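You operate a simulated robot arm through the tools that you are given. There is no shell and no other tool.

The job below is to be done with a simulated robot arm. You get a single attempt, and the scene is never put back.

JOB
Gauge the loose cream heel and put it in the tray of its height.
Fine: lift the blue arm back up.

The check looks at the end state, three seconds after you hand in, the way a careful person would. Anything else that was tipped, shoved, dropped, spilled or broken makes it a failure.

ROBOT AND FRAMES
A 7-joint arm with a two-finger parallel gripper, fixed in place. Base frame: the origin is at the foot of the arm, x ahead of it, y to its left, z up; the work surface is at about z = 0.86. Units: m, degrees, N and s.
With the tool pointing down near the work surface it reaches from about 0.3 to 0.7 m from the base axis. Its first joint turns from -66.0 to 66.0 degrees. Payload 1.57 kg.
The tool frame sits at the grasp point between the pads (the TCP): z along the fingers, y along the line on which they close. The tips reach 0.03 m beyond it. Largest opening 0.11 m; finger width 0.024, thickness 0.012; the body of the gripper, 0.048 by 0.112 m, starts 0.078 m behind the TCP.
Orientation is told as [roll, pitch, yaw] about the base's x, y, z axes, in that order, counted from this pose: with the fingers straight down and closing along the base's y, the tool's x points along the base's -x, its y along +y and its z along -z.

CONTROLS
- The arm moves only by the tool arm_command. Its arguments are lists of equal length, an entry for each row: "gripper": the finger opening in m, from 0 to 0.11; "slide": the shift along the tool's x, y, z in units of 50 mm (1.0 is 50 mm), a list of three; "turn": the turn, a rotation vector about the tool's x, y, z in units of 6 degrees (1.0 is 6 degrees), a list of three. In form: {"gripper": [gripper, ...], "slide": [[x, y, z], ...], "turn": [[wx, wy, wz], ...]}. A call has 1 to 20 rows; each row shifts and turns the commanded pose from where the row before left it, along the tool's axes as they then stand. A call with a number of a shift or a turn outside -1 to 1 is refused whole. A row lasts 0.2 s, in which the tool goes at most 0.05 m and 8.6 degrees; a call with a longer step from one row to the next is refused whole, and so is a gripper value outside its range. Where a pose cannot be reached the arm comes as near as it can. A force on the tool above 90 N (or 10 N above the force at the start of the call, whichever is more), or a blocked arm, ends the call early, and 0.2 s more pass. Each finger travels about 0.108 m/s and halts on what it meets, pressing with about 25 N; the grip force reading is that of the motor and also rises with nothing between the fingers. The clock runs only during rows and for 0.2 s after the last one: add rows that do not move to give the fingers time. The reply holds the time, the measured pose of the TCP, the force on the tool along the base axes, the opening and the grip force, in the units named above and with some noise, with the torque about the TCP (base axes, N m) and any sound that the robot's microphone picked up.
- Cameras (640 x 400 px; columns grow to the right, rows downward): "scene" is fixed at [0.1646, -0.3933, 1.398]; the picture's right is [0.76, -0.64, 0.00], its down [-0.40, -0.48, -0.78] and it looks along [0.50, 0.60, -0.62] (base axes); focal length 215 px, centre (320, 200). "wrist" rides on the gripper at [0.07, 0.016, -0.141] in the tool frame; the picture's right is [-0.23, 0.97, 0.00], its down [-0.86, -0.20, -0.48] and it looks along [-0.47, -0.11, 0.88] (tool axes); focal length 222 px, centre (320, 200). There is no depth. A picture from a camera that has moved, and an enlarged one, comes with that camera's place and axes in the base frame and with its lens.
- get_image(camera): a new picture of that camera. It takes no simulated time.
- inspect(camera, box): a new picture of the part [left, top, right, bottom] of that camera's present view, enlarged. It takes no simulated time.
- job_done(): hands the job in; it is judged then, once.

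Places have to be worked out from the pictures, the camera data and where the tool is seen. Open the gripper and draw the arm clear of the work before you hand the job in, unless the task says otherwise.

The tools are called after "Request:" by a JSON object that holds its "method" and its "body". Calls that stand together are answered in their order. arm_command: Moves the arm, as the interface text tells. Its arguments: {"type":"object","properties":{"gripper":{"type":"array","items":{"type":"number"}},"slide":{"type":"array","items":{"type":"array","items":{"type":"number"}}},"turn":{"type":"array","items":{"type":"array","items":{"type":"number"}}}},"required":["gripper","slide","turn"]} The other tools are called the same way: get_image (camera) takes a picture; inspect (camera, box) takes an enlarged picture of a part of a camera's view; job_done () hands the job in.

At the start:

```text
time_s: 0.0
tcp_pos: [0.3991, 0.0222, 1.2639]
ee_rot: [-0.1, 0.1, 0.0]
force: [0.2, -0.5, 0.7]
wrist_torque: [0.02, 0.03, 0.01]
grip_width: 0.11
gripper_force: 0.1
```

scene: 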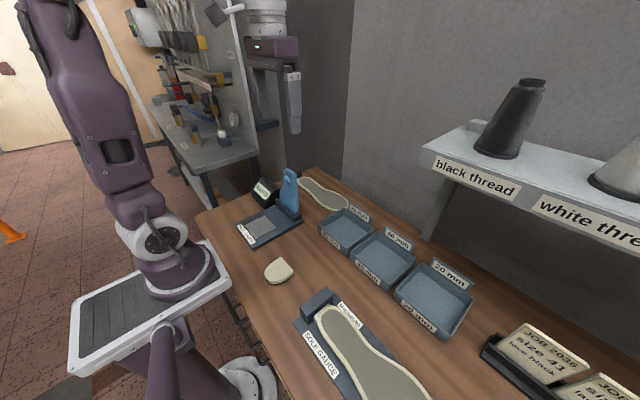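
wrist: 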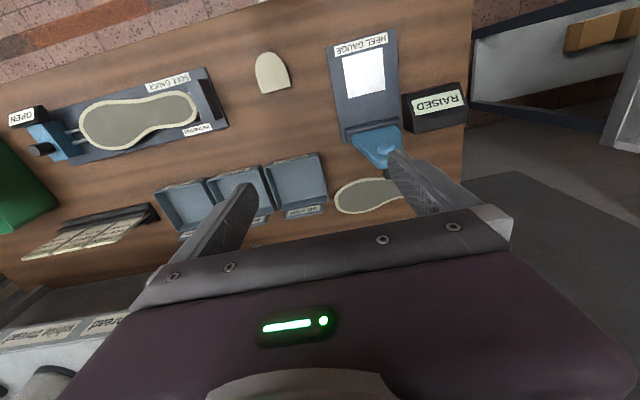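

I'll start by looking closer at the heel gauge, the loose heel and the trays.

Request:
{"method": "inspect", "body": {"camera": "scene", "box": [220, 150, 380, 250]}}

Request:
{"method": "inspect", "body": {"camera": "scene", "box": [310, 190, 480, 340]}}

Request:
{"method": "inspect", "body": {"camera": "wrist", "box": [230, 20, 480, 180]}}

Request:
{"method": "inspect", "body": {"camera": "wrist", "box": [0, 60, 240, 260]}}

```text
4.00 times, centred on (300, 200) of scene
camera zoom: at [0.1646, -0.3933, 1.398], right [0.76, -0.64, 0.0], down [-0.4, -0.48, -0.78], along [0.5, 0.6, -0.62], focal length 859 px, centre (400, 200)
```

zoom: 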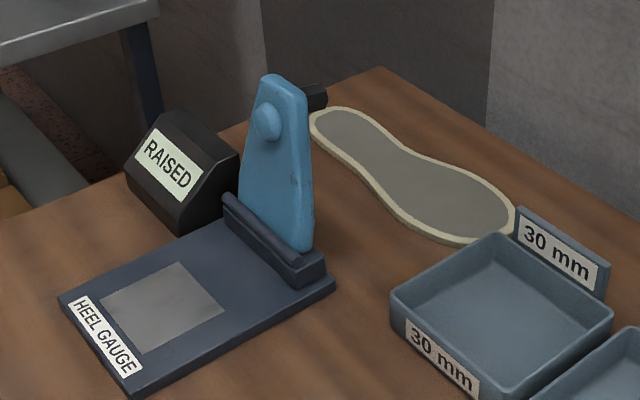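

```text
2.67 times, centred on (395, 265) of scene
camera zoom: at [0.1646, -0.3933, 1.398], right [0.76, -0.64, 0.0], down [-0.4, -0.48, -0.78], along [0.5, 0.6, -0.62], focal length 572 px, centre (120, 27)
```

zoom: 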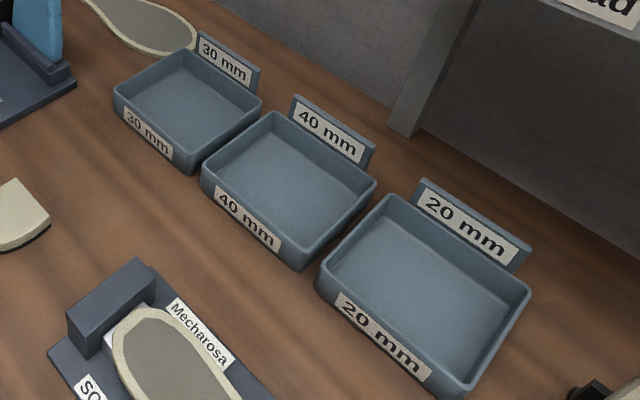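

```text
2.50 times, centred on (355, 100) of wrist
camera zoom: at [0.3294, 0.0392, 1.4034], right [0.23, 0.97, 0.0], down [0.86, -0.2, 0.48], along [0.47, -0.11, -0.88], focal length 555 px, centre (232, 450)
```

zoom: 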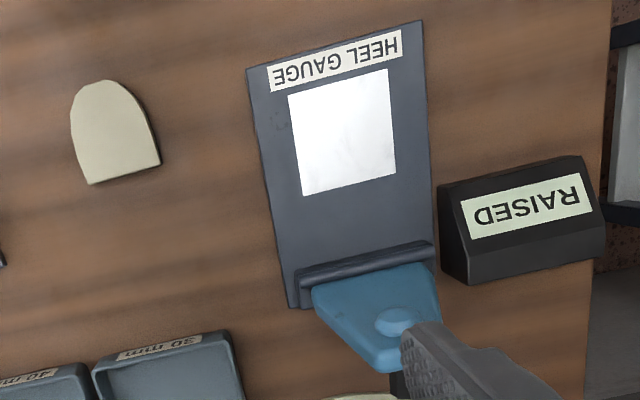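

```text
2.00 times, centred on (120, 160) of wrist
camera zoom: at [0.3294, 0.0392, 1.4034], right [0.23, 0.97, 0.0], down [0.86, -0.2, 0.48], along [0.47, -0.11, -0.88], focal length 444 px, centre (720, 280)
```

zoom: 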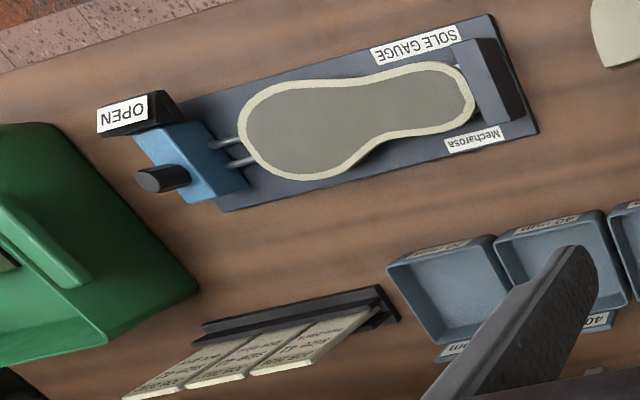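

The gauge is a pad plate with a raised blue hinged arm and a display reading RAISED. The heel lies at about (0.30, -0.05). I'll enlarge the heel and the blue arm to see their shape and orientation.

Request:
{"method": "inspect", "body": {"camera": "scene", "box": [250, 250, 310, 290]}}

Request:
{"method": "inspect", "body": {"camera": "wrist", "box": [240, 40, 304, 104]}}

Request:
{"method": "inspect", "body": {"camera": "scene", "box": [260, 160, 320, 220]}}

Request:
{"method": "inspect", "body": {"camera": "wrist", "box": [330, 110, 430, 180]}}

```text
10.00 times, centred on (280, 270) of scene
camera zoom: at [0.1646, -0.3933, 1.398], right [0.76, -0.64, 0.0], down [-0.4, -0.48, -0.78], along [0.5, 0.6, -0.62], focal length 2147 px, centre (720, -500)
```

zoom: 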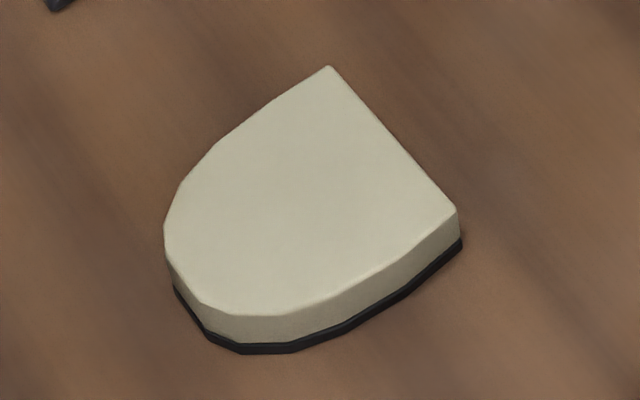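

```text
6.25 times, centred on (272, 72) of wrist
camera zoom: at [0.3294, 0.0392, 1.4034], right [0.23, 0.97, 0.0], down [0.86, -0.2, 0.48], along [0.47, -0.11, -0.88], focal length 1388 px, centre (620, 1000)
```

zoom: 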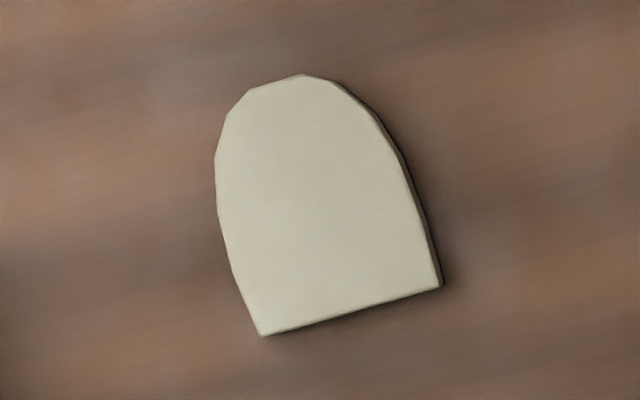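

```text
6.67 times, centred on (290, 190) of scene
camera zoom: at [0.1646, -0.3933, 1.398], right [0.76, -0.64, 0.0], down [-0.4, -0.48, -0.78], along [0.5, 0.6, -0.62], focal length 1431 px, centre (520, 267)
```

zoom: 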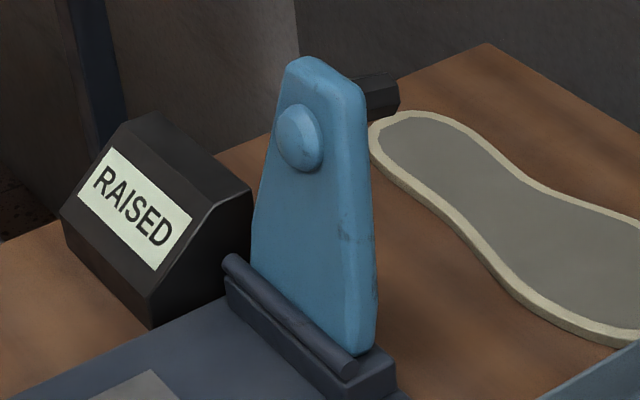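

```text
5.71 times, centred on (380, 145) of wrist
camera zoom: at [0.3294, 0.0392, 1.4034], right [0.23, 0.97, 0.0], down [0.86, -0.2, 0.48], along [0.47, -0.11, -0.88], focal length 1269 px, centre (-23, 514)
```

zoom: 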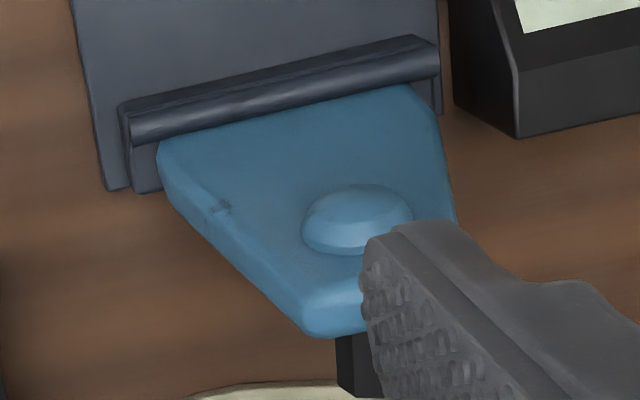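

The heel is about 63 mm wide (y from -0.085 to -0.022), flat edge facing +x, and lined up with the base axes. The gauge pad is centred at about (0.343, 0.131). I'll move above the heel with the gripper open and look again.

Request:
{"method": "arm_command", "body": {"gripper": [0.11, 0.11, 0.11, 0.11, 0.11, 0.11, 0.11, 0.11, 0.11], "slide": [[0.225, -0.189, 0.75], [0.225, -0.189, 0.75], [0.225, -0.189, 0.75], [0.225, -0.189, 0.75], [0.225, -0.189, 0.75], [0.225, -0.189, 0.75], [0.225, -0.189, 0.75], [0.225, -0.189, 0.75], [0, 0, 0]], "turn": [[0, 0, 0], [0, 0, 0], [0, 0, 0], [0, 0, 0], [0, 0, 0], [0, 0, 0], [0, 0, 0], [0, 0, 0], [0, 0, 0]]}}

```text
time_s: 2.0
tcp_pos: [0.3059, -0.053, 0.961]
ee_rot: [-0.1, 0.0, 0.1]
force: [0.5, 1.1, -0.1]
wrist_torque: [0.0, -0.01, 0.0]
grip_width: 0.1099
gripper_force: 0.0
```

The TCP is at (0.306, -0.053, 0.961), above the heel. I'll check the alignment from both cameras.

Request:
{"method": "get_image", "body": {"camera": "wrist"}}

Request:
{"method": "inspect", "body": {"camera": "scene", "box": [200, 190, 360, 310]}}

```text
taken
camera wrist: at [0.2365, -0.0357, 1.1023], right [0.23, 0.97, 0.0], down [0.85, -0.2, 0.48], along [0.47, -0.11, -0.88], focal length 222 px, centre (320, 200)
```

wrist: 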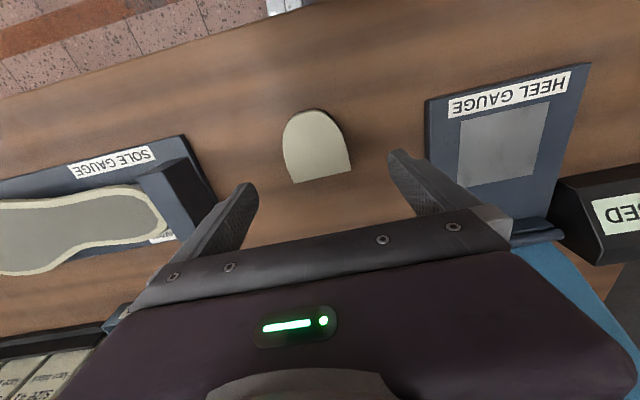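

```text
3.33 times, centred on (280, 250) of scene
camera zoom: at [0.1646, -0.3933, 1.398], right [0.76, -0.64, 0.0], down [-0.4, -0.48, -0.78], along [0.5, 0.6, -0.62], focal length 716 px, centre (453, 33)
```

zoom: 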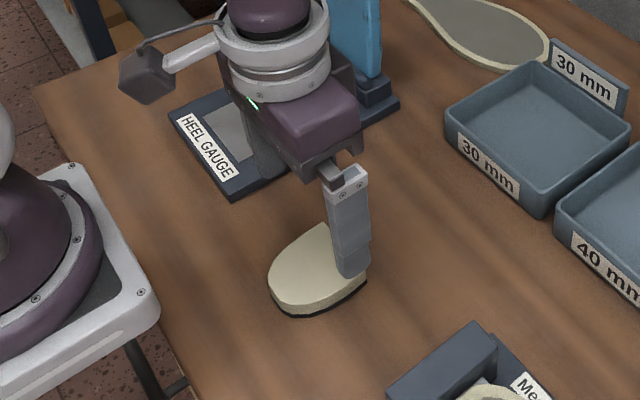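

I'll zoom on the heel to get its exact centre and yaw.

Request:
{"method": "inspect", "body": {"camera": "wrist", "box": [264, 96, 376, 196]}}

```text
4.00 times, centred on (320, 146) of wrist
camera zoom: at [0.2365, -0.0357, 1.1023], right [0.23, 0.97, 0.0], down [0.85, -0.2, 0.48], along [0.47, -0.11, -0.88], focal length 888 px, centre (320, 416)
```

zoom: 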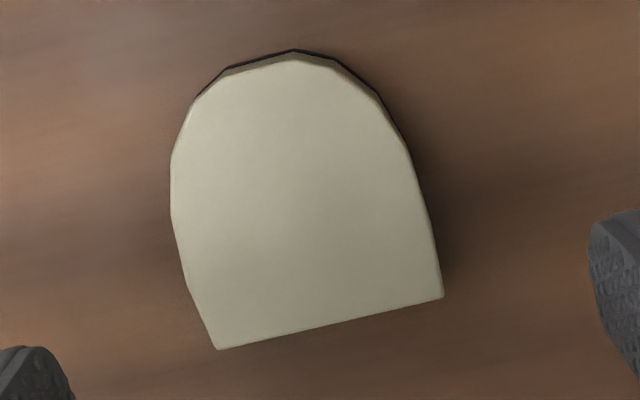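

The heel centre line is at y≈-0.056, its widest grip is at x≈0.306 and it is square to the axes. I'll descend so the tips stop about 4 mm above the table and close on its sides.

Request:
{"method": "arm_command", "body": {"gripper": [0.11, 0.11, 0.11, 0.11, 0.09, 0.07, 0.055, 0.055, 0.055], "slide": [[0, -0.055, 0.44], [0, 0, 0.44], [0, 0, 0.44], [0, 0, 0], [0, 0, 0], [0, 0, 0], [0, 0, 0], [0, 0, 0], [0, 0, 0]], "turn": [[0, 0, 0], [0, 0, 0], [0, 0, 0], [0, 0, 0], [0, 0, 0], [0, 0, 0], [0, 0, 0], [0, 0, 0], [0, 0, 0]]}}

Request:
{"method": "inspect", "body": {"camera": "scene", "box": [240, 230, 320, 310]}}

Request:
{"method": "inspect", "body": {"camera": "wrist", "box": [220, 96, 420, 236]}}

```text
time_s: 4.0
tcp_pos: [0.3082, -0.0559, 0.8982]
ee_rot: [-0.1, 0.0, 0.0]
force: [-0.2, -0.1, -0.3]
wrist_torque: [-0.03, -0.02, 0.0]
grip_width: 0.0656
gripper_force: 25.4
```

```text
5.00 times, centred on (280, 270) of scene
camera zoom: at [0.1646, -0.3933, 1.398], right [0.76, -0.64, 0.0], down [-0.4, -0.48, -0.78], along [0.5, 0.6, -0.62], focal length 1073 px, centre (520, -150)
```

zoom: 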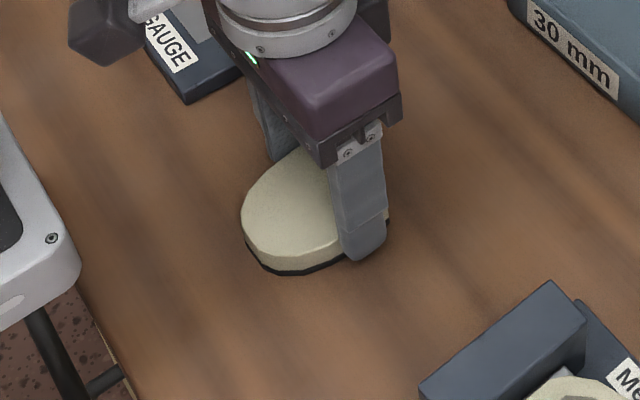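

```text
2.86 times, centred on (320, 166) of wrist
camera zoom: at [0.2381, -0.0388, 1.0384], right [0.23, 0.97, 0.0], down [0.86, -0.2, 0.48], along [0.47, -0.11, -0.88], focal length 635 px, centre (320, 297)
```

zoom: 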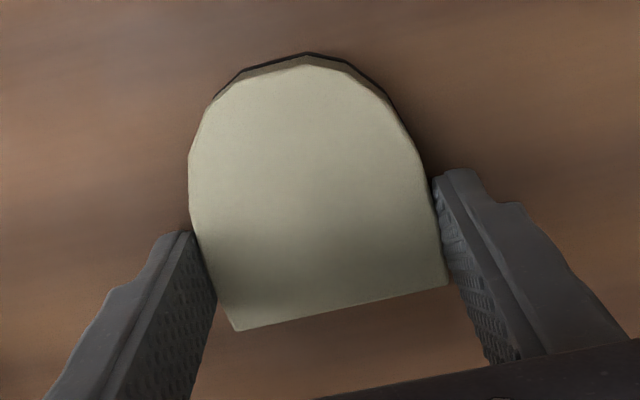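

The heel is held (width 65.6 mm, 25 N). I'll lift it 0.1 m and check it stays in the grip.

Request:
{"method": "arm_command", "body": {"gripper": [0.055, 0.055, 0.055, 0.055, 0.055, 0.055], "slide": [[0, 0, -0.2], [0, 0, -0.4], [0, 0, -0.6], [0, 0, -0.6], [0, 0, -0.2], [0, 0, 0]], "turn": [[0, 0, 0], [0, 0, 0], [0, 0, 0], [0, 0, 0], [0, 0, 0], [0, 0, 0]]}}

Request:
{"method": "get_image", "body": {"camera": "scene"}}

Request:
{"method": "inspect", "body": {"camera": "wrist", "box": [220, 96, 420, 236]}}

```text
time_s: 5.4
tcp_pos: [0.3097, -0.0574, 1.0001]
ee_rot: [0.0, 0.1, 0.0]
force: [0.2, 0.0, 0.3]
wrist_torque: [-0.02, -0.01, -0.01]
grip_width: 0.0547
gripper_force: 0.1
```

```text
taken
```

scene: 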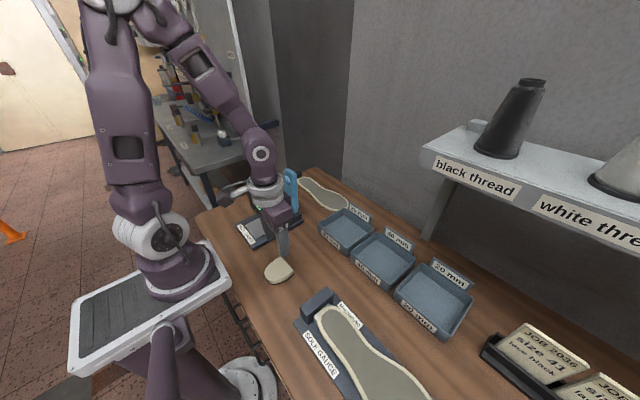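

```text
2.86 times, centred on (320, 166) of wrist
camera zoom: at [0.2393, -0.0402, 1.1392], right [0.23, 0.97, 0.0], down [0.86, -0.2, 0.48], along [0.47, -0.11, -0.88], focal length 635 px, centre (320, 297)
```

zoom: 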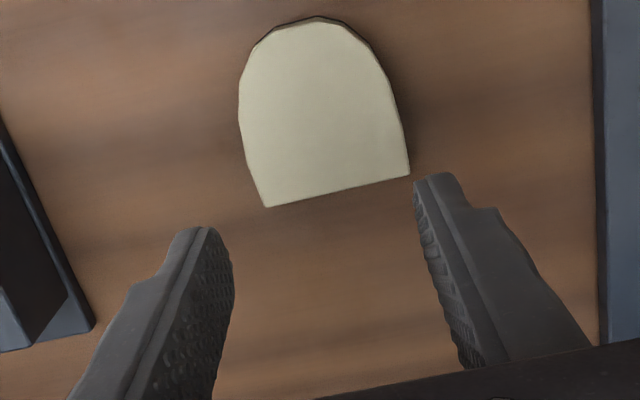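

The heel stayed on the table: the tips were about 10 mm too shallow and slid off, and the heel hasn't shifted. I'll reopen, go down again to just above the table, and check the readings before closing.

Request:
{"method": "arm_command", "body": {"gripper": [0.09, 0.11, 0.11, 0.11, 0.11, 0.11, 0.11], "slide": [[0.06, 0.04, 0], [0, 0, 0], [0, 0, 0.7], [0, 0, 0.7], [0, 0, 0.5], [0, 0, 0.2], [0, 0, 0]], "turn": [[0, 0, 0], [0, 0, 0], [0, 0, 0], [0, 0, 0], [0, 0, 0], [0, 0, 0], [0, 0, 0]]}}

Request:
{"method": "inspect", "body": {"camera": "scene", "box": [250, 240, 310, 300]}}

```text
time_s: 7.0
tcp_pos: [0.3067, -0.0523, 0.8923]
ee_rot: [0.0, 0.0, 0.0]
force: [-0.3, -0.3, -0.3]
wrist_torque: [0.01, -0.01, 0.02]
grip_width: 0.11
gripper_force: 0.0
```

```text
6.67 times, centred on (280, 270) of scene
camera zoom: at [0.1646, -0.3933, 1.398], right [0.76, -0.64, 0.0], down [-0.4, -0.48, -0.78], along [0.5, 0.6, -0.62], focal length 1431 px, centre (587, -267)
```

zoom: 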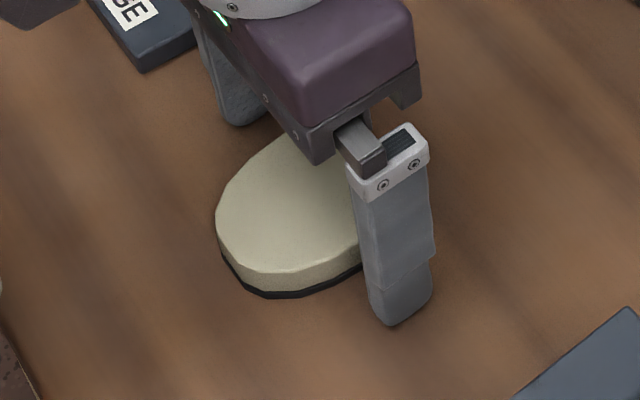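

No contact yet; the commanded tips are about 3 mm above the table. I'll lower 2 mm more, shift y slightly to centre, and close with time to settle.

Request:
{"method": "arm_command", "body": {"gripper": [0.11, 0.11, 0.11, 0.09, 0.07, 0.05, 0.04, 0.04, 0.04, 0.04], "slide": [[0, -0.02, 0.02], [0, 0, 0.02], [0, 0, 0], [0, 0, 0], [0, 0, 0], [0, 0, 0], [0, 0, 0], [0, 0, 0], [0, 0, 0], [0, 0, 0]], "turn": [[0, 0, 0], [0, 0, 0], [0, 0, 0], [0, 0, 0], [0, 0, 0], [0, 0, 0], [0, 0, 0], [0, 0, 0], [0, 0, 0], [0, 0, 0]]}}

Request:
{"method": "inspect", "body": {"camera": "wrist", "box": [220, 96, 420, 236]}}

Request:
{"method": "inspect", "body": {"camera": "scene", "box": [250, 240, 310, 300]}}

```text
time_s: 9.2
tcp_pos: [0.3066, -0.0533, 0.8922]
ee_rot: [0.0, 0.1, 0.1]
force: [-0.4, -0.7, -0.5]
wrist_torque: [0.0, -0.01, -0.02]
grip_width: 0.0656
gripper_force: 25.5
```

```text
2.86 times, centred on (320, 166) of wrist
camera zoom: at [0.2361, -0.0371, 1.0318], right [0.23, 0.97, 0.0], down [0.86, -0.2, 0.48], along [0.47, -0.11, -0.88], focal length 635 px, centre (320, 297)
```

zoom: 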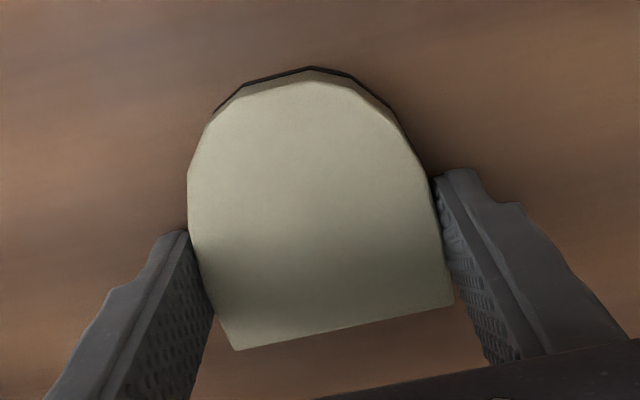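

```text
6.67 times, centred on (280, 270) of scene
camera zoom: at [0.1646, -0.3933, 1.398], right [0.76, -0.64, 0.0], down [-0.4, -0.48, -0.78], along [0.5, 0.6, -0.62], focal length 1431 px, centre (587, -267)
```

zoom: 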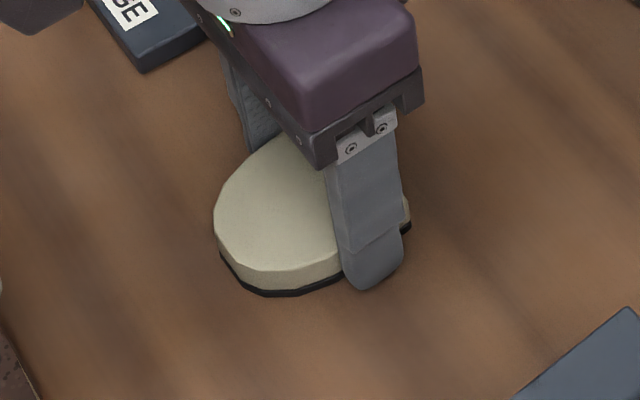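

Grip is again 65.6 mm at 25 N, now deeper. I'll lift slowly by 15 mm and check.

Request:
{"method": "arm_command", "body": {"gripper": [0.04, 0.04, 0.04, 0.04, 0.04, 0.04], "slide": [[0, 0, -0.04], [0, 0, -0.06], [0, 0, -0.06], [0, 0, -0.07], [0, 0, -0.07], [0, 0, 0]], "turn": [[0, 0, 0], [0, 0, 0], [0, 0, 0], [0, 0, 0], [0, 0, 0], [0, 0, 0]]}}

Request:
{"method": "inspect", "body": {"camera": "scene", "box": [250, 240, 310, 300]}}

Request:
{"method": "inspect", "body": {"camera": "wrist", "box": [220, 96, 420, 236]}}

```text
time_s: 10.6
tcp_pos: [0.3077, -0.0546, 0.9062]
ee_rot: [0.0, 0.0, 0.0]
force: [-0.4, 0.4, -0.1]
wrist_torque: [0.02, 0.02, -0.01]
grip_width: 0.0656
gripper_force: 25.3
```

```text
6.67 times, centred on (280, 270) of scene
camera zoom: at [0.1646, -0.3933, 1.398], right [0.76, -0.64, 0.0], down [-0.4, -0.48, -0.78], along [0.5, 0.6, -0.62], focal length 1431 px, centre (587, -267)
```

zoom: 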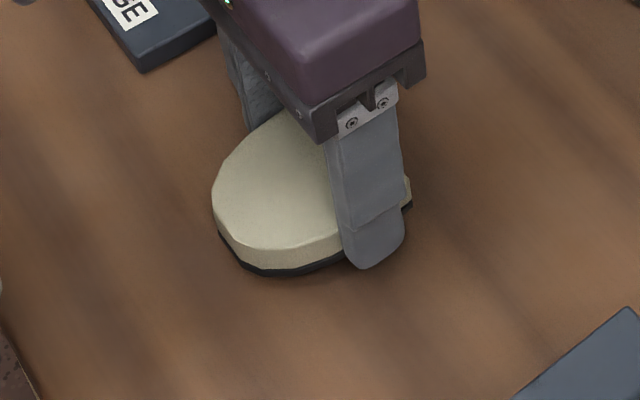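

```text
2.86 times, centred on (320, 166) of wrist
camera zoom: at [0.2377, -0.0375, 1.0457], right [0.23, 0.97, 0.0], down [0.85, -0.2, 0.48], along [0.47, -0.11, -0.88], focal length 635 px, centre (320, 297)
```

zoom: 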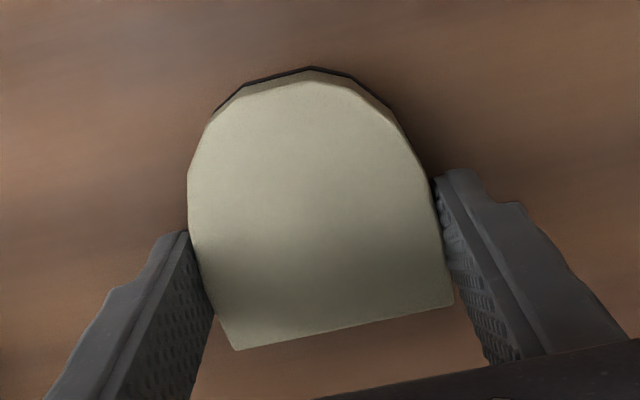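

The heel is off the table and unchanged relative to the fingers. Its centre is about 11 mm behind the TCP in x and 2 mm to the +y side. I'll lift further and carry it above the gauge pad, aiming the heel centre at about (0.341, 0.131).

Request:
{"method": "arm_command", "body": {"gripper": [0.04, 0.04, 0.04, 0.04, 0.04, 0.04, 0.04, 0.04, 0.04, 0.04, 0.04, 0.04, 0.04, 0.04], "slide": [[0, 0, -0.2], [0, 0, -0.4], [0, 0, -0.4], [0, 0, -0.1], [-0.05, 0.2, 0], [-0.1, 0.4, 0], [-0.12, 0.5, 0], [-0.13, 0.5, 0], [-0.13, 0.5, 0], [-0.13, 0.5, 0], [-0.13, 0.5, 0], [-0.09, 0.4, 0], [-0.04, 0.18, 0], [0, 0, 0]], "turn": [[0, 0, 0], [0, 0, 0], [0, 0, 0], [0, 0, 0], [0, 0, 0], [0, 0, 0], [0, 0, 0], [0, 0, 0], [0, 0, 0], [0, 0, 0], [0, 0, 0], [0, 0, 0], [0, 0, 0], [0, 0, 0]]}}

Request:
{"method": "get_image", "body": {"camera": "wrist"}}

Request:
{"method": "inspect", "body": {"camera": "scene", "box": [210, 150, 330, 270]}}

```text
time_s: 13.6
tcp_pos: [0.351, 0.1299, 0.96]
ee_rot: [0.0, 0.1, -0.1]
force: [0.0, 0.0, -1.4]
wrist_torque: [0.02, 0.01, 0.01]
grip_width: 0.0658
gripper_force: 25.2
```

```text
taken
camera wrist: at [0.2811, 0.147, 1.1006], right [0.23, 0.97, 0.0], down [0.86, -0.2, 0.48], along [0.47, -0.11, -0.88], focal length 222 px, centre (320, 200)
```

wrist: 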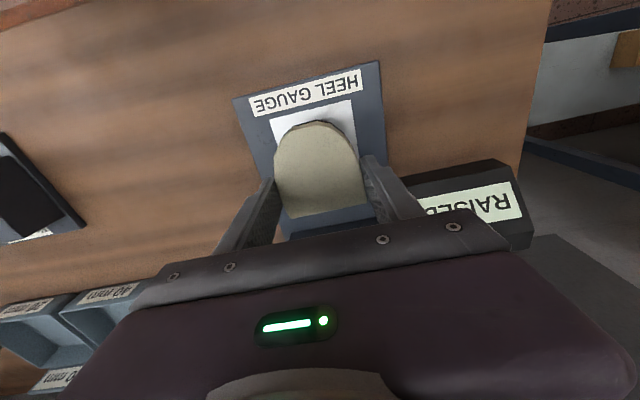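

```text
3.33 times, centred on (270, 210) of scene
camera zoom: at [0.1646, -0.3933, 1.398], right [0.77, -0.64, 0.0], down [-0.4, -0.48, -0.78], along [0.5, 0.6, -0.62], focal length 716 px, centre (487, 167)
```

zoom: 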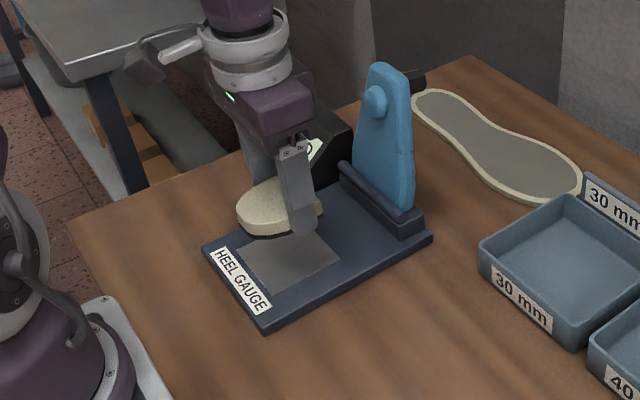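

The heel is above the pad with the arm clear. I'll lower it to a few mm above the estimated plate height (z≈0.872).

Request:
{"method": "arm_command", "body": {"gripper": [0.04, 0.04, 0.04, 0.04, 0.04], "slide": [[0, 0, 0.2], [0, 0, 0.3], [0, 0, 0.25], [0, 0, 0.15], [0, 0, 0]], "turn": [[0, 0, 0], [0, 0, 0], [0, 0, 0], [0, 0, 0], [0, 0, 0]]}}

Request:
{"method": "inspect", "body": {"camera": "scene", "box": [230, 190, 310, 250]}}

Request:
{"method": "inspect", "body": {"camera": "wrist", "box": [220, 50, 420, 240]}}

```text
time_s: 14.8
tcp_pos: [0.3515, 0.1285, 0.9161]
ee_rot: [0.0, 0.0, 0.0]
force: [-0.4, -0.1, 0.0]
wrist_torque: [0.01, 0.04, 0.01]
grip_width: 0.0653
gripper_force: 25.2
```

```text
6.67 times, centred on (270, 220) of scene
camera zoom: at [0.1646, -0.3933, 1.398], right [0.76, -0.64, 0.0], down [-0.4, -0.48, -0.78], along [0.5, 0.6, -0.62], focal length 1431 px, centre (653, 67)
```

zoom: 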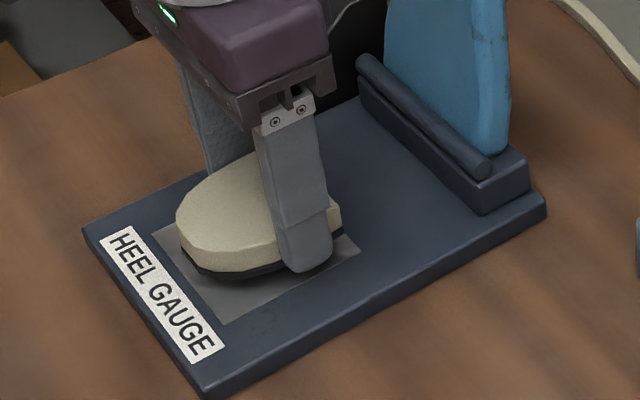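

```text
2.11 times, centred on (320, 145) of wrist
camera zoom: at [0.2823, 0.1454, 1.0558], right [0.23, 0.97, 0.0], down [0.86, -0.2, 0.48], along [0.47, -0.11, -0.88], focal length 468 px, centre (320, 316)
```

zoom: 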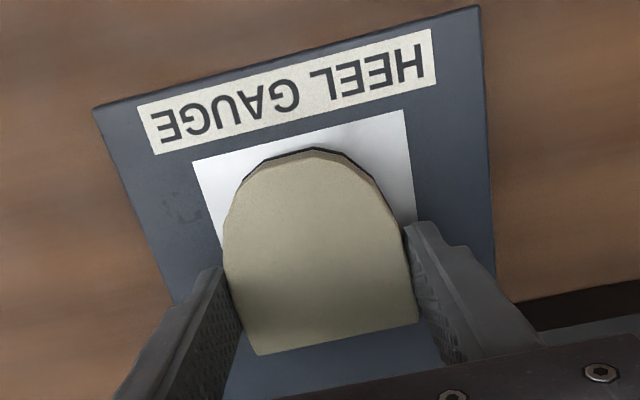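

The heel lies within the pad outline (x 0.307–0.374, centre y 0.130). I'll lower in small steps and watch the vertical force for contact.

Request:
{"method": "arm_command", "body": {"gripper": [0.04, 0.04, 0.04, 0.04], "slide": [[0, 0, 0.06], [0, 0, 0.06], [0, 0, 0.04], [0, 0, 0]], "turn": [[0, 0, 0], [0, 0, 0], [0, 0, 0], [0, 0, 0]]}}

Request:
{"method": "arm_command", "body": {"gripper": [0.04, 0.04, 0.04], "slide": [[0, 0, 0.03], [0, 0, 0.03], [0, 0, 0]], "turn": [[0, 0, 0], [0, 0, 0], [0, 0, 0]]}}

```text
time_s: 15.8
tcp_pos: [0.3535, 0.1304, 0.9069]
ee_rot: [0.0, 0.0, 0.1]
force: [-0.1, 0.9, -1.0]
wrist_torque: [0.02, -0.02, -0.01]
grip_width: 0.0655
gripper_force: 24.9
```

```text
time_s: 16.6
tcp_pos: [0.353, 0.1302, 0.9045]
ee_rot: [0.0, -0.1, -0.1]
force: [-3.7, 0.8, 32.9]
wrist_torque: [-0.02, -0.14, 0.04]
grip_width: 0.0656
gripper_force: 24.6
```

Contact with the pad at TCP z≈0.9045 (33 N up). I'll ease up 2 mm of command, then open slowly to release.

Request:
{"method": "arm_command", "body": {"gripper": [0.04, 0.04, 0.06, 0.066, 0.07, 0.075, 0.08, 0.088, 0.088, 0.088], "slide": [[0, 0, -0.03], [0, 0, 0], [0, 0, 0], [0, 0, 0], [0, 0, 0], [0, 0, 0], [0, 0, 0], [0, 0, 0], [0, 0, 0], [0, 0, 0]], "turn": [[0, 0, 0], [0, 0, 0], [0, 0, 0], [0, 0, 0], [0, 0, 0], [0, 0, 0], [0, 0, 0], [0, 0, 0], [0, 0, 0], [0, 0, 0]]}}

Request:
{"method": "inspect", "body": {"camera": "wrist", "box": [220, 50, 420, 240]}}

Request:
{"method": "inspect", "body": {"camera": "scene", "box": [230, 190, 310, 250]}}

```text
time_s: 18.8
tcp_pos: [0.3525, 0.1283, 0.9054]
ee_rot: [0.0, -0.1, 0.0]
force: [-0.3, -0.3, -0.2]
wrist_torque: [-0.03, 0.02, -0.01]
grip_width: 0.0878
gripper_force: 0.0
```

```text
2.11 times, centred on (320, 145) of wrist
camera zoom: at [0.2832, 0.1456, 1.046], right [0.23, 0.97, 0.0], down [0.86, -0.2, 0.48], along [0.47, -0.11, -0.88], focal length 468 px, centre (320, 316)
```

zoom: 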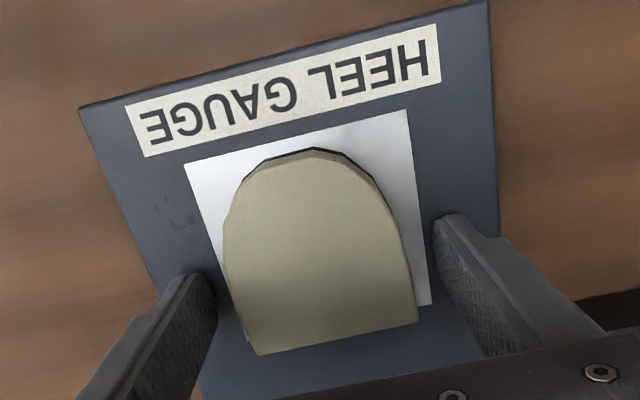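

```text
6.67 times, centred on (270, 220) of scene
camera zoom: at [0.1646, -0.3933, 1.398], right [0.76, -0.64, 0.0], down [-0.4, -0.48, -0.78], along [0.5, 0.6, -0.62], focal length 1431 px, centre (653, 67)
```

zoom: 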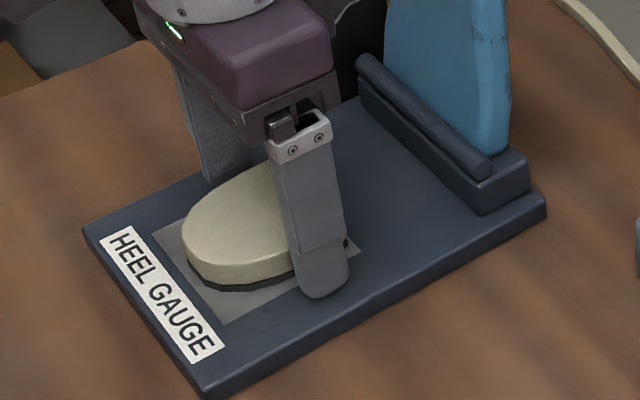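

The heel is released on the pad. I'll go straight up, clear of it, to get a look over the blue arm at its handle.

Request:
{"method": "arm_command", "body": {"gripper": [0.088, 0.088, 0.088, 0.088, 0.088, 0.088, 0.088, 0.088, 0.088, 0.088], "slide": [[0, 0, -0.2], [0, 0, -0.5], [0.1, 0, -0.8], [0.2, 0, -0.8], [0.2, 0, -0.8], [0, 0, -0.8], [0, 0, -0.8], [0, 0, -0.8], [0, 0, -0.5], [0, 0, 0]], "turn": [[0, 0, 0], [0, 0, 0], [0, 0, 0], [0, 0, 0], [0, 0, 0], [0, 0, 0], [0, 0, 0], [0, 0, 0], [0, 0, 0], [0, 0, 0]]}}

Request:
{"method": "get_image", "body": {"camera": "wrist"}}

Request:
{"method": "get_image", "body": {"camera": "scene"}}

```text
time_s: 21.0
tcp_pos: [0.3285, 0.1291, 1.2066]
ee_rot: [0.0, 0.0, -0.1]
force: [0.0, 0.1, 0.2]
wrist_torque: [0.01, -0.01, 0.01]
grip_width: 0.0877
gripper_force: 0.0
```

```text
taken
camera wrist: at [0.2577, 0.1461, 1.3468], right [0.23, 0.97, 0.0], down [0.86, -0.2, 0.48], along [0.47, -0.11, -0.88], focal length 222 px, centre (320, 200)
```

wrist: 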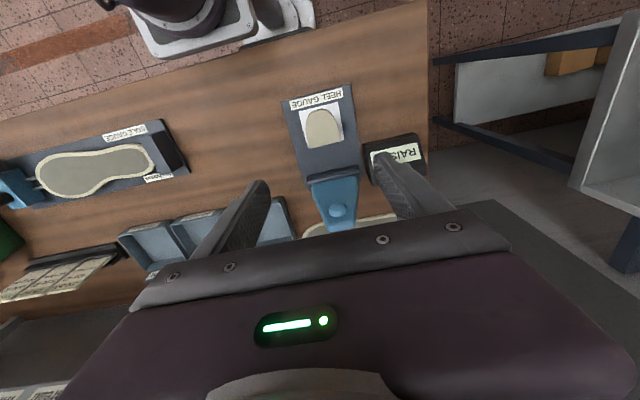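

```text
taken
```

scene: 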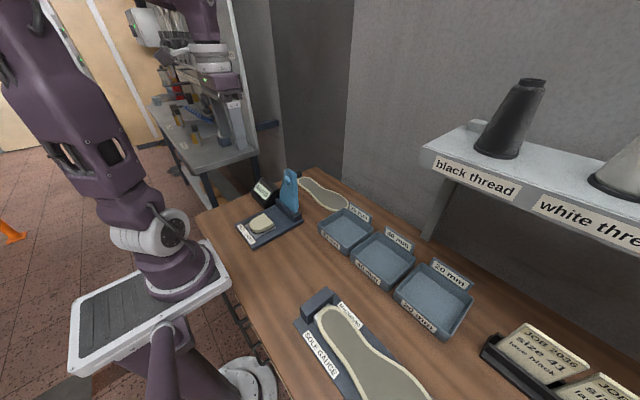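

From here the handle is hidden behind the arm. I'll move the camera forward (TCP x≈0.45, z≈1.20, well above the arm's top at 1.05) and look down on it.

Request:
{"method": "arm_command", "body": {"gripper": [0.088, 0.088, 0.088, 0.088, 0.088], "slide": [[-0.6, 0, 0], [-0.7, 0, 0], [-0.7, 0, 0], [-0.5, 0, 0], [0, 0, 0]], "turn": [[0, 0, 0], [0, 0, 0], [0, 0, 0], [0, 0, 0], [0, 0, 0]]}}

Request:
{"method": "get_image", "body": {"camera": "wrist"}}

Request:
{"method": "inspect", "body": {"camera": "wrist", "box": [270, 100, 400, 220]}}

Request:
{"method": "inspect", "body": {"camera": "scene", "box": [240, 160, 320, 240]}}

```text
time_s: 22.2
tcp_pos: [0.4516, 0.1306, 1.2066]
ee_rot: [0.0, 0.0, 0.0]
force: [-0.8, -0.5, -0.2]
wrist_torque: [-0.04, -0.05, -0.02]
grip_width: 0.0881
gripper_force: 0.1
```

```text
taken
camera wrist: at [0.3814, 0.1466, 1.3473], right [0.23, 0.97, 0.0], down [0.86, -0.2, 0.48], along [0.47, -0.11, -0.88], focal length 222 px, centre (320, 200)
```

wrist: 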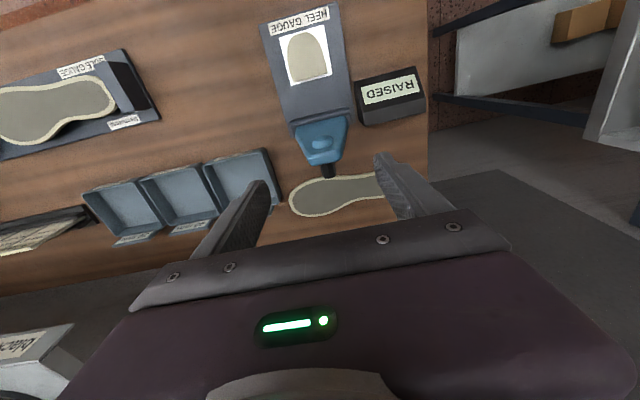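

```text
3.33 times, centred on (335, 160) of wrist
camera zoom: at [0.3814, 0.1466, 1.3473], right [0.23, 0.97, 0.0], down [0.86, -0.2, 0.48], along [0.47, -0.11, -0.88], focal length 740 px, centre (270, 333)
```

zoom: 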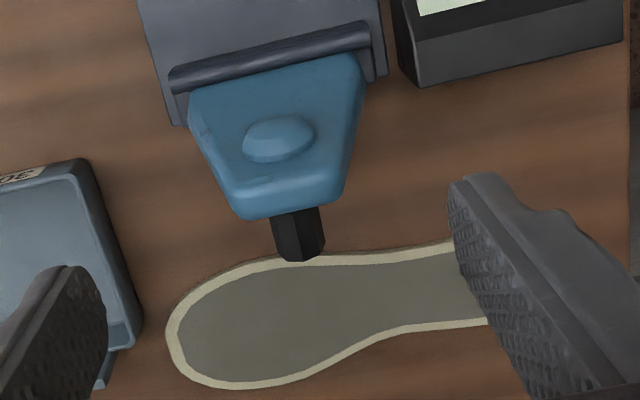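

```text
5.00 times, centred on (280, 200) of scene
camera zoom: at [0.1646, -0.3933, 1.398], right [0.76, -0.64, 0.0], down [-0.4, -0.48, -0.78], along [0.5, 0.6, -0.62], focal length 1073 px, centre (520, 200)
```

zoom: 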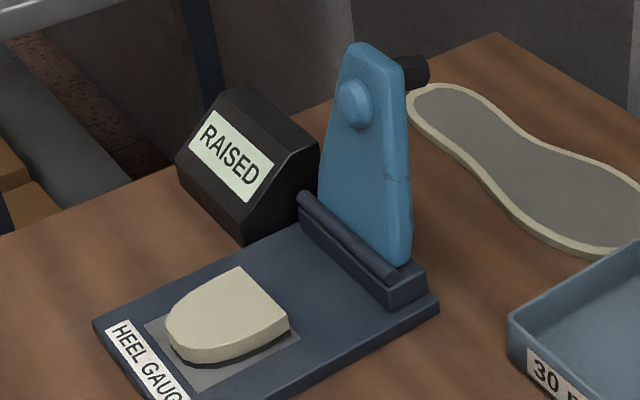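

The handle is a faceted black knob about 22 mm across, sticking out of the back of the arm (+x) near (0.49–0.515, 0.131, 1.01). I'll move the camera straight above it for an exact measurement.

Request:
{"method": "arm_command", "body": {"gripper": [0.088, 0.088, 0.088, 0.088, 0.088], "slide": [[-0.6, 0, 0], [-0.7, 0, 0], [-0.7, 0, 0], [-0.4, 0, 0], [0, 0, 0]], "turn": [[0, 0, 0], [0, 0, 0], [0, 0, 0], [0, 0, 0], [0, 0, 0]]}}

Request:
{"method": "inspect", "body": {"camera": "wrist", "box": [250, 20, 390, 150]}}

Request:
{"method": "get_image", "body": {"camera": "scene"}}

```text
time_s: 23.4
tcp_pos: [0.571, 0.1301, 1.2086]
ee_rot: [0.1, 0.1, -0.1]
force: [-0.1, 0.4, 0.1]
wrist_torque: [0.01, 0.02, 0.02]
grip_width: 0.0877
gripper_force: 0.1
```

```text
3.08 times, centred on (320, 85) of wrist
camera zoom: at [0.501, 0.1486, 1.3489], right [0.23, 0.97, 0.0], down [0.86, -0.2, 0.48], along [0.47, -0.11, -0.88], focal length 684 px, centre (320, 554)
```

zoom: 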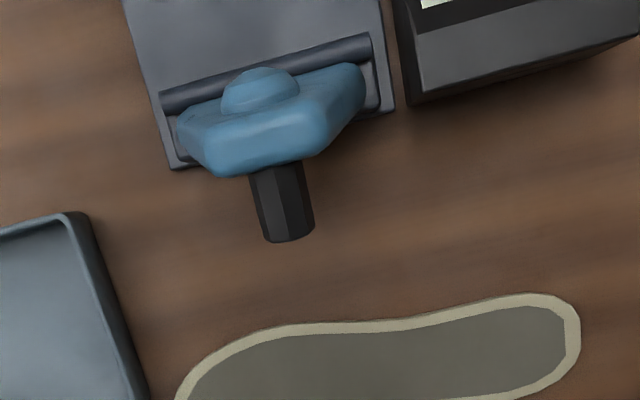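

```text
taken
```

scene: 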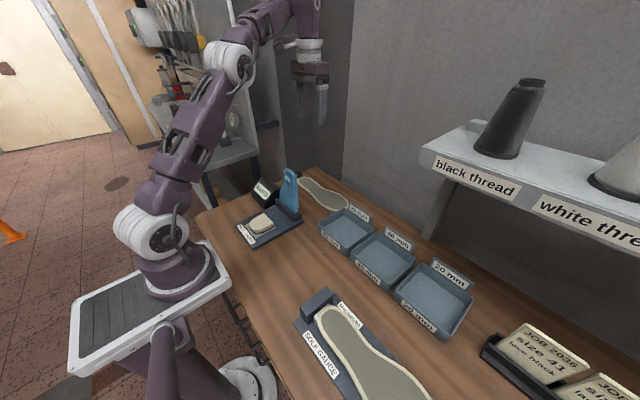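

From directly above, the handle end is at x≈0.520, y≈0.127–0.131, with a 22 mm diameter, and the arm's rear face is at x≈0.49. I'll zoom the scene camera on it to fix its height.

Request:
{"method": "inspect", "body": {"camera": "scene", "box": [275, 163, 311, 187]}}

Request:
{"method": "inspect", "body": {"camera": "wrist", "box": [280, 30, 344, 94]}}

```text
16.00 times, centred on (293, 175) of scene
camera zoom: at [0.1646, -0.3933, 1.398], right [0.76, -0.64, 0.0], down [-0.4, -0.48, -0.78], along [0.5, 0.6, -0.62], focal length 3435 px, centre (752, 600)
```

zoom: 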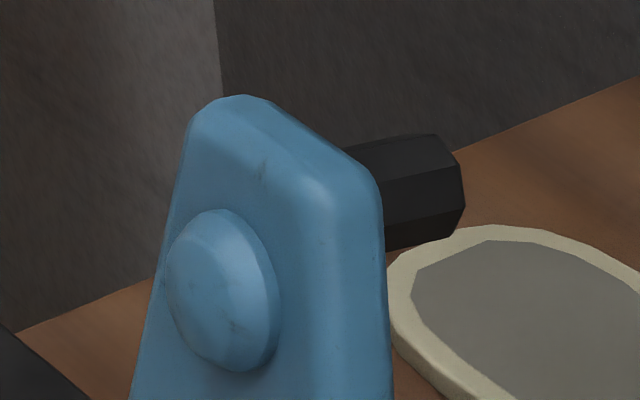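

```text
6.25 times, centred on (312, 62) of wrist
camera zoom: at [0.501, 0.1486, 1.3489], right [0.23, 0.97, 0.0], down [0.86, -0.2, 0.48], along [0.47, -0.11, -0.88], focal length 1388 px, centre (370, 1062)
```

zoom: 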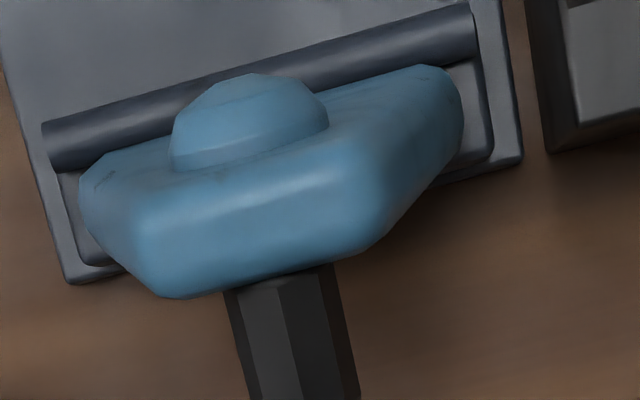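

I now estimate the hinge rod at (0.4455, 0.9035 z), the arm leaning back about 11°, and the handle axis at radius ~0.124 with its end near (0.518, 0.129, 1.015). I'll hover behind the arm, tilt the tool 11° to match the lean, and narrow the opening to 0.06.

Request:
{"method": "arm_command", "body": {"gripper": [0.075, 0.06, 0.06, 0.06, 0.06], "slide": [[0.356, 0, 0.3], [0.356, 0, 0.4], [0, 0, 0.1], [0, 0, 0], [0, 0, 0]], "turn": [[0, 0, 0], [0, 0, 0], [0, 0.917, 0], [0, 0.917, 0], [0, 0, 0]]}}

Request:
{"method": "get_image", "body": {"camera": "wrist"}}

Request:
{"method": "inspect", "body": {"camera": "scene", "box": [260, 100, 360, 200]}}

```text
time_s: 24.6
tcp_pos: [0.5365, 0.1276, 1.1663]
ee_rot: [0.0, 11.0, 0.0]
force: [0.8, -0.3, 0.1]
wrist_torque: [0.0, -0.01, 0.0]
grip_width: 0.0599
gripper_force: 0.0
```

```text
taken
camera wrist: at [0.4946, 0.1462, 1.3174], right [0.22, 0.97, -0.04], down [0.93, -0.2, 0.31], along [0.29, -0.11, -0.95], focal length 222 px, centre (320, 200)
```

wrist: 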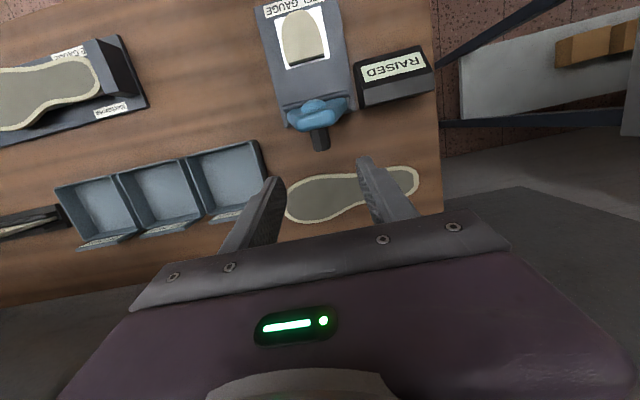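

```text
4.00 times, centred on (310, 150) of scene
camera zoom: at [0.1646, -0.3933, 1.398], right [0.76, -0.64, 0.0], down [-0.4, -0.48, -0.78], along [0.5, 0.6, -0.62], focal length 859 px, centre (360, 400)
```

zoom: 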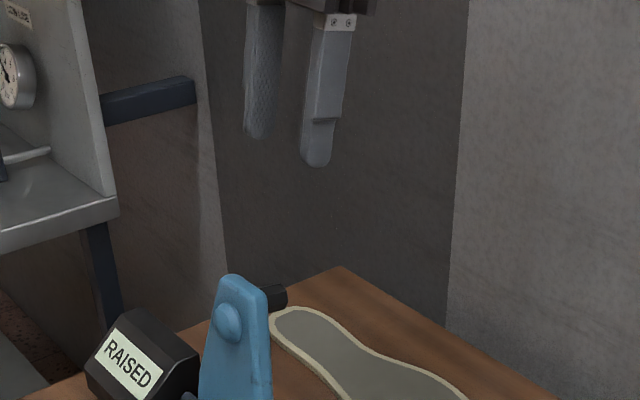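

I'll zoom in to check the lateral alignment of the handle between the fingers.

Request:
{"method": "inspect", "body": {"camera": "wrist", "box": [270, 80, 370, 180]}}

```text
4.00 times, centred on (320, 130) of wrist
camera zoom: at [0.4946, 0.1462, 1.3174], right [0.22, 0.97, -0.04], down [0.93, -0.2, 0.31], along [0.29, -0.11, -0.95], focal length 888 px, centre (320, 480)
```

zoom: 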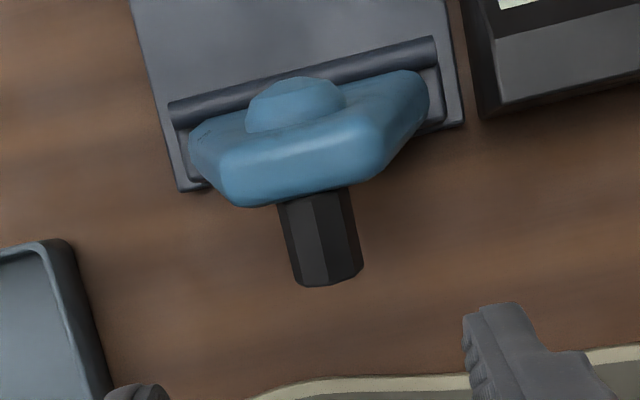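

In the tool frame the handle end is at x≈-0.011, y≈0, matching the plan, and the fingers have about 8 mm clearance from the arm's back. I'll descend 0.13 m along the tool axis so the handle sits between the lower parts of the pads.

Request:
{"method": "arm_command", "body": {"gripper": [0.06, 0.06, 0.06, 0.06, 0.06, 0.06], "slide": [[0, 0, 0.6], [0, 0, 0.7], [0, 0, 0.6], [0, 0, 0.4], [0, 0, 0.3], [0, 0, 0]], "turn": [[0, 0, 0], [0, 0, 0], [0, 0, 0], [0, 0, 0], [0, 0, 0], [0, 0, 0]]}}

Request:
{"method": "inspect", "body": {"camera": "scene", "box": [260, 140, 320, 200]}}

Request:
{"method": "inspect", "body": {"camera": "wrist", "box": [250, 100, 400, 240]}}

```text
time_s: 26.0
tcp_pos: [0.5146, 0.1277, 1.0339]
ee_rot: [0.0, 11.0, -0.1]
force: [0.0, -0.8, 0.1]
wrist_torque: [0.01, -0.01, 0.03]
grip_width: 0.0598
gripper_force: 0.0
```

```text
6.67 times, centred on (290, 170) of scene
camera zoom: at [0.1646, -0.3933, 1.398], right [0.76, -0.64, 0.0], down [-0.4, -0.48, -0.78], along [0.5, 0.6, -0.62], focal length 1431 px, centre (520, 400)
```

zoom: 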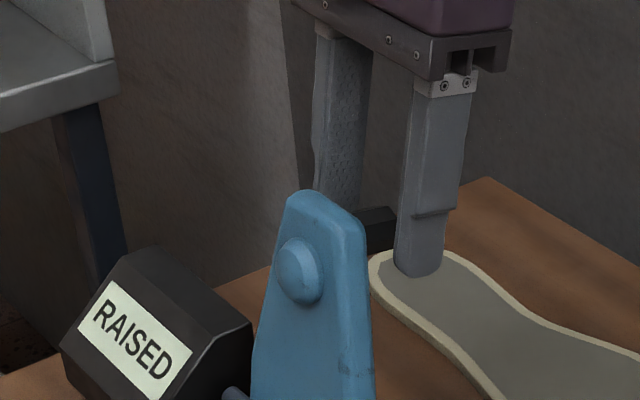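

```text
2.86 times, centred on (325, 170) of wrist
camera zoom: at [0.4723, 0.1459, 1.1866], right [0.22, 0.97, -0.04], down [0.93, -0.2, 0.31], along [0.29, -0.11, -0.95], focal length 635 px, centre (306, 286)
```

zoom: 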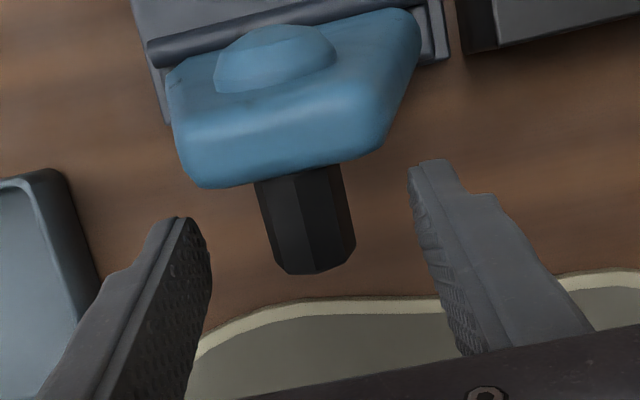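

The scene view puts the tips about 10 mm below the handle axis, with the handle spanning the pad width, which is what I wanted. I'll close gently on the handle.

Request:
{"method": "arm_command", "body": {"gripper": [0.06, 0.045, 0.032, 0.024, 0.015, 0.012, 0.012], "slide": [[0, 0, 0], [0, 0, 0], [0, 0, 0], [0, 0, 0], [0, 0, 0], [0, 0, 0], [0, 0, 0]], "turn": [[0, 0, 0], [0, 0, 0], [0, 0, 0], [0, 0, 0], [0, 0, 0], [0, 0, 0], [0, 0, 0]]}}

Request:
{"method": "inspect", "body": {"camera": "scene", "box": [260, 140, 320, 200]}}

Request:
{"method": "inspect", "body": {"camera": "wrist", "box": [250, 100, 400, 240]}}

```text
time_s: 27.6
tcp_pos: [0.5139, 0.1302, 1.0355]
ee_rot: [0.1, 11.0, 0.0]
force: [0.3, 11.1, -0.1]
wrist_torque: [0.18, -0.04, -0.58]
grip_width: 0.0233
gripper_force: 35.6
```

```text
6.67 times, centred on (290, 170) of scene
camera zoom: at [0.1646, -0.393, 1.3981], right [0.77, -0.64, 0.0], down [-0.4, -0.48, -0.78], along [0.5, 0.6, -0.62], focal length 1431 px, centre (520, 400)
```

zoom: 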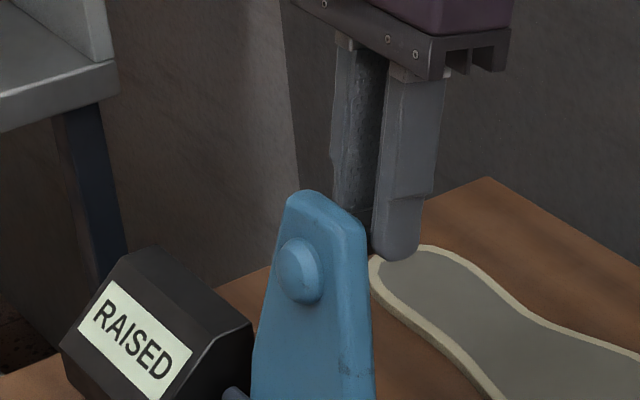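

```text
2.86 times, centred on (325, 170) of wrist
camera zoom: at [0.4723, 0.1467, 1.1868], right [0.22, 0.97, -0.04], down [0.93, -0.2, 0.31], along [0.29, -0.11, -0.95], focal length 635 px, centre (306, 286)
```

zoom: 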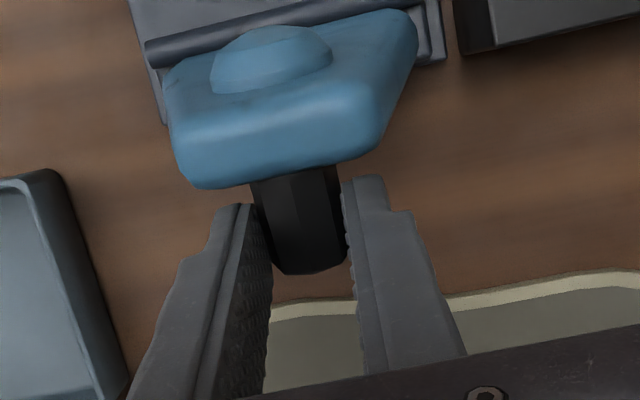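

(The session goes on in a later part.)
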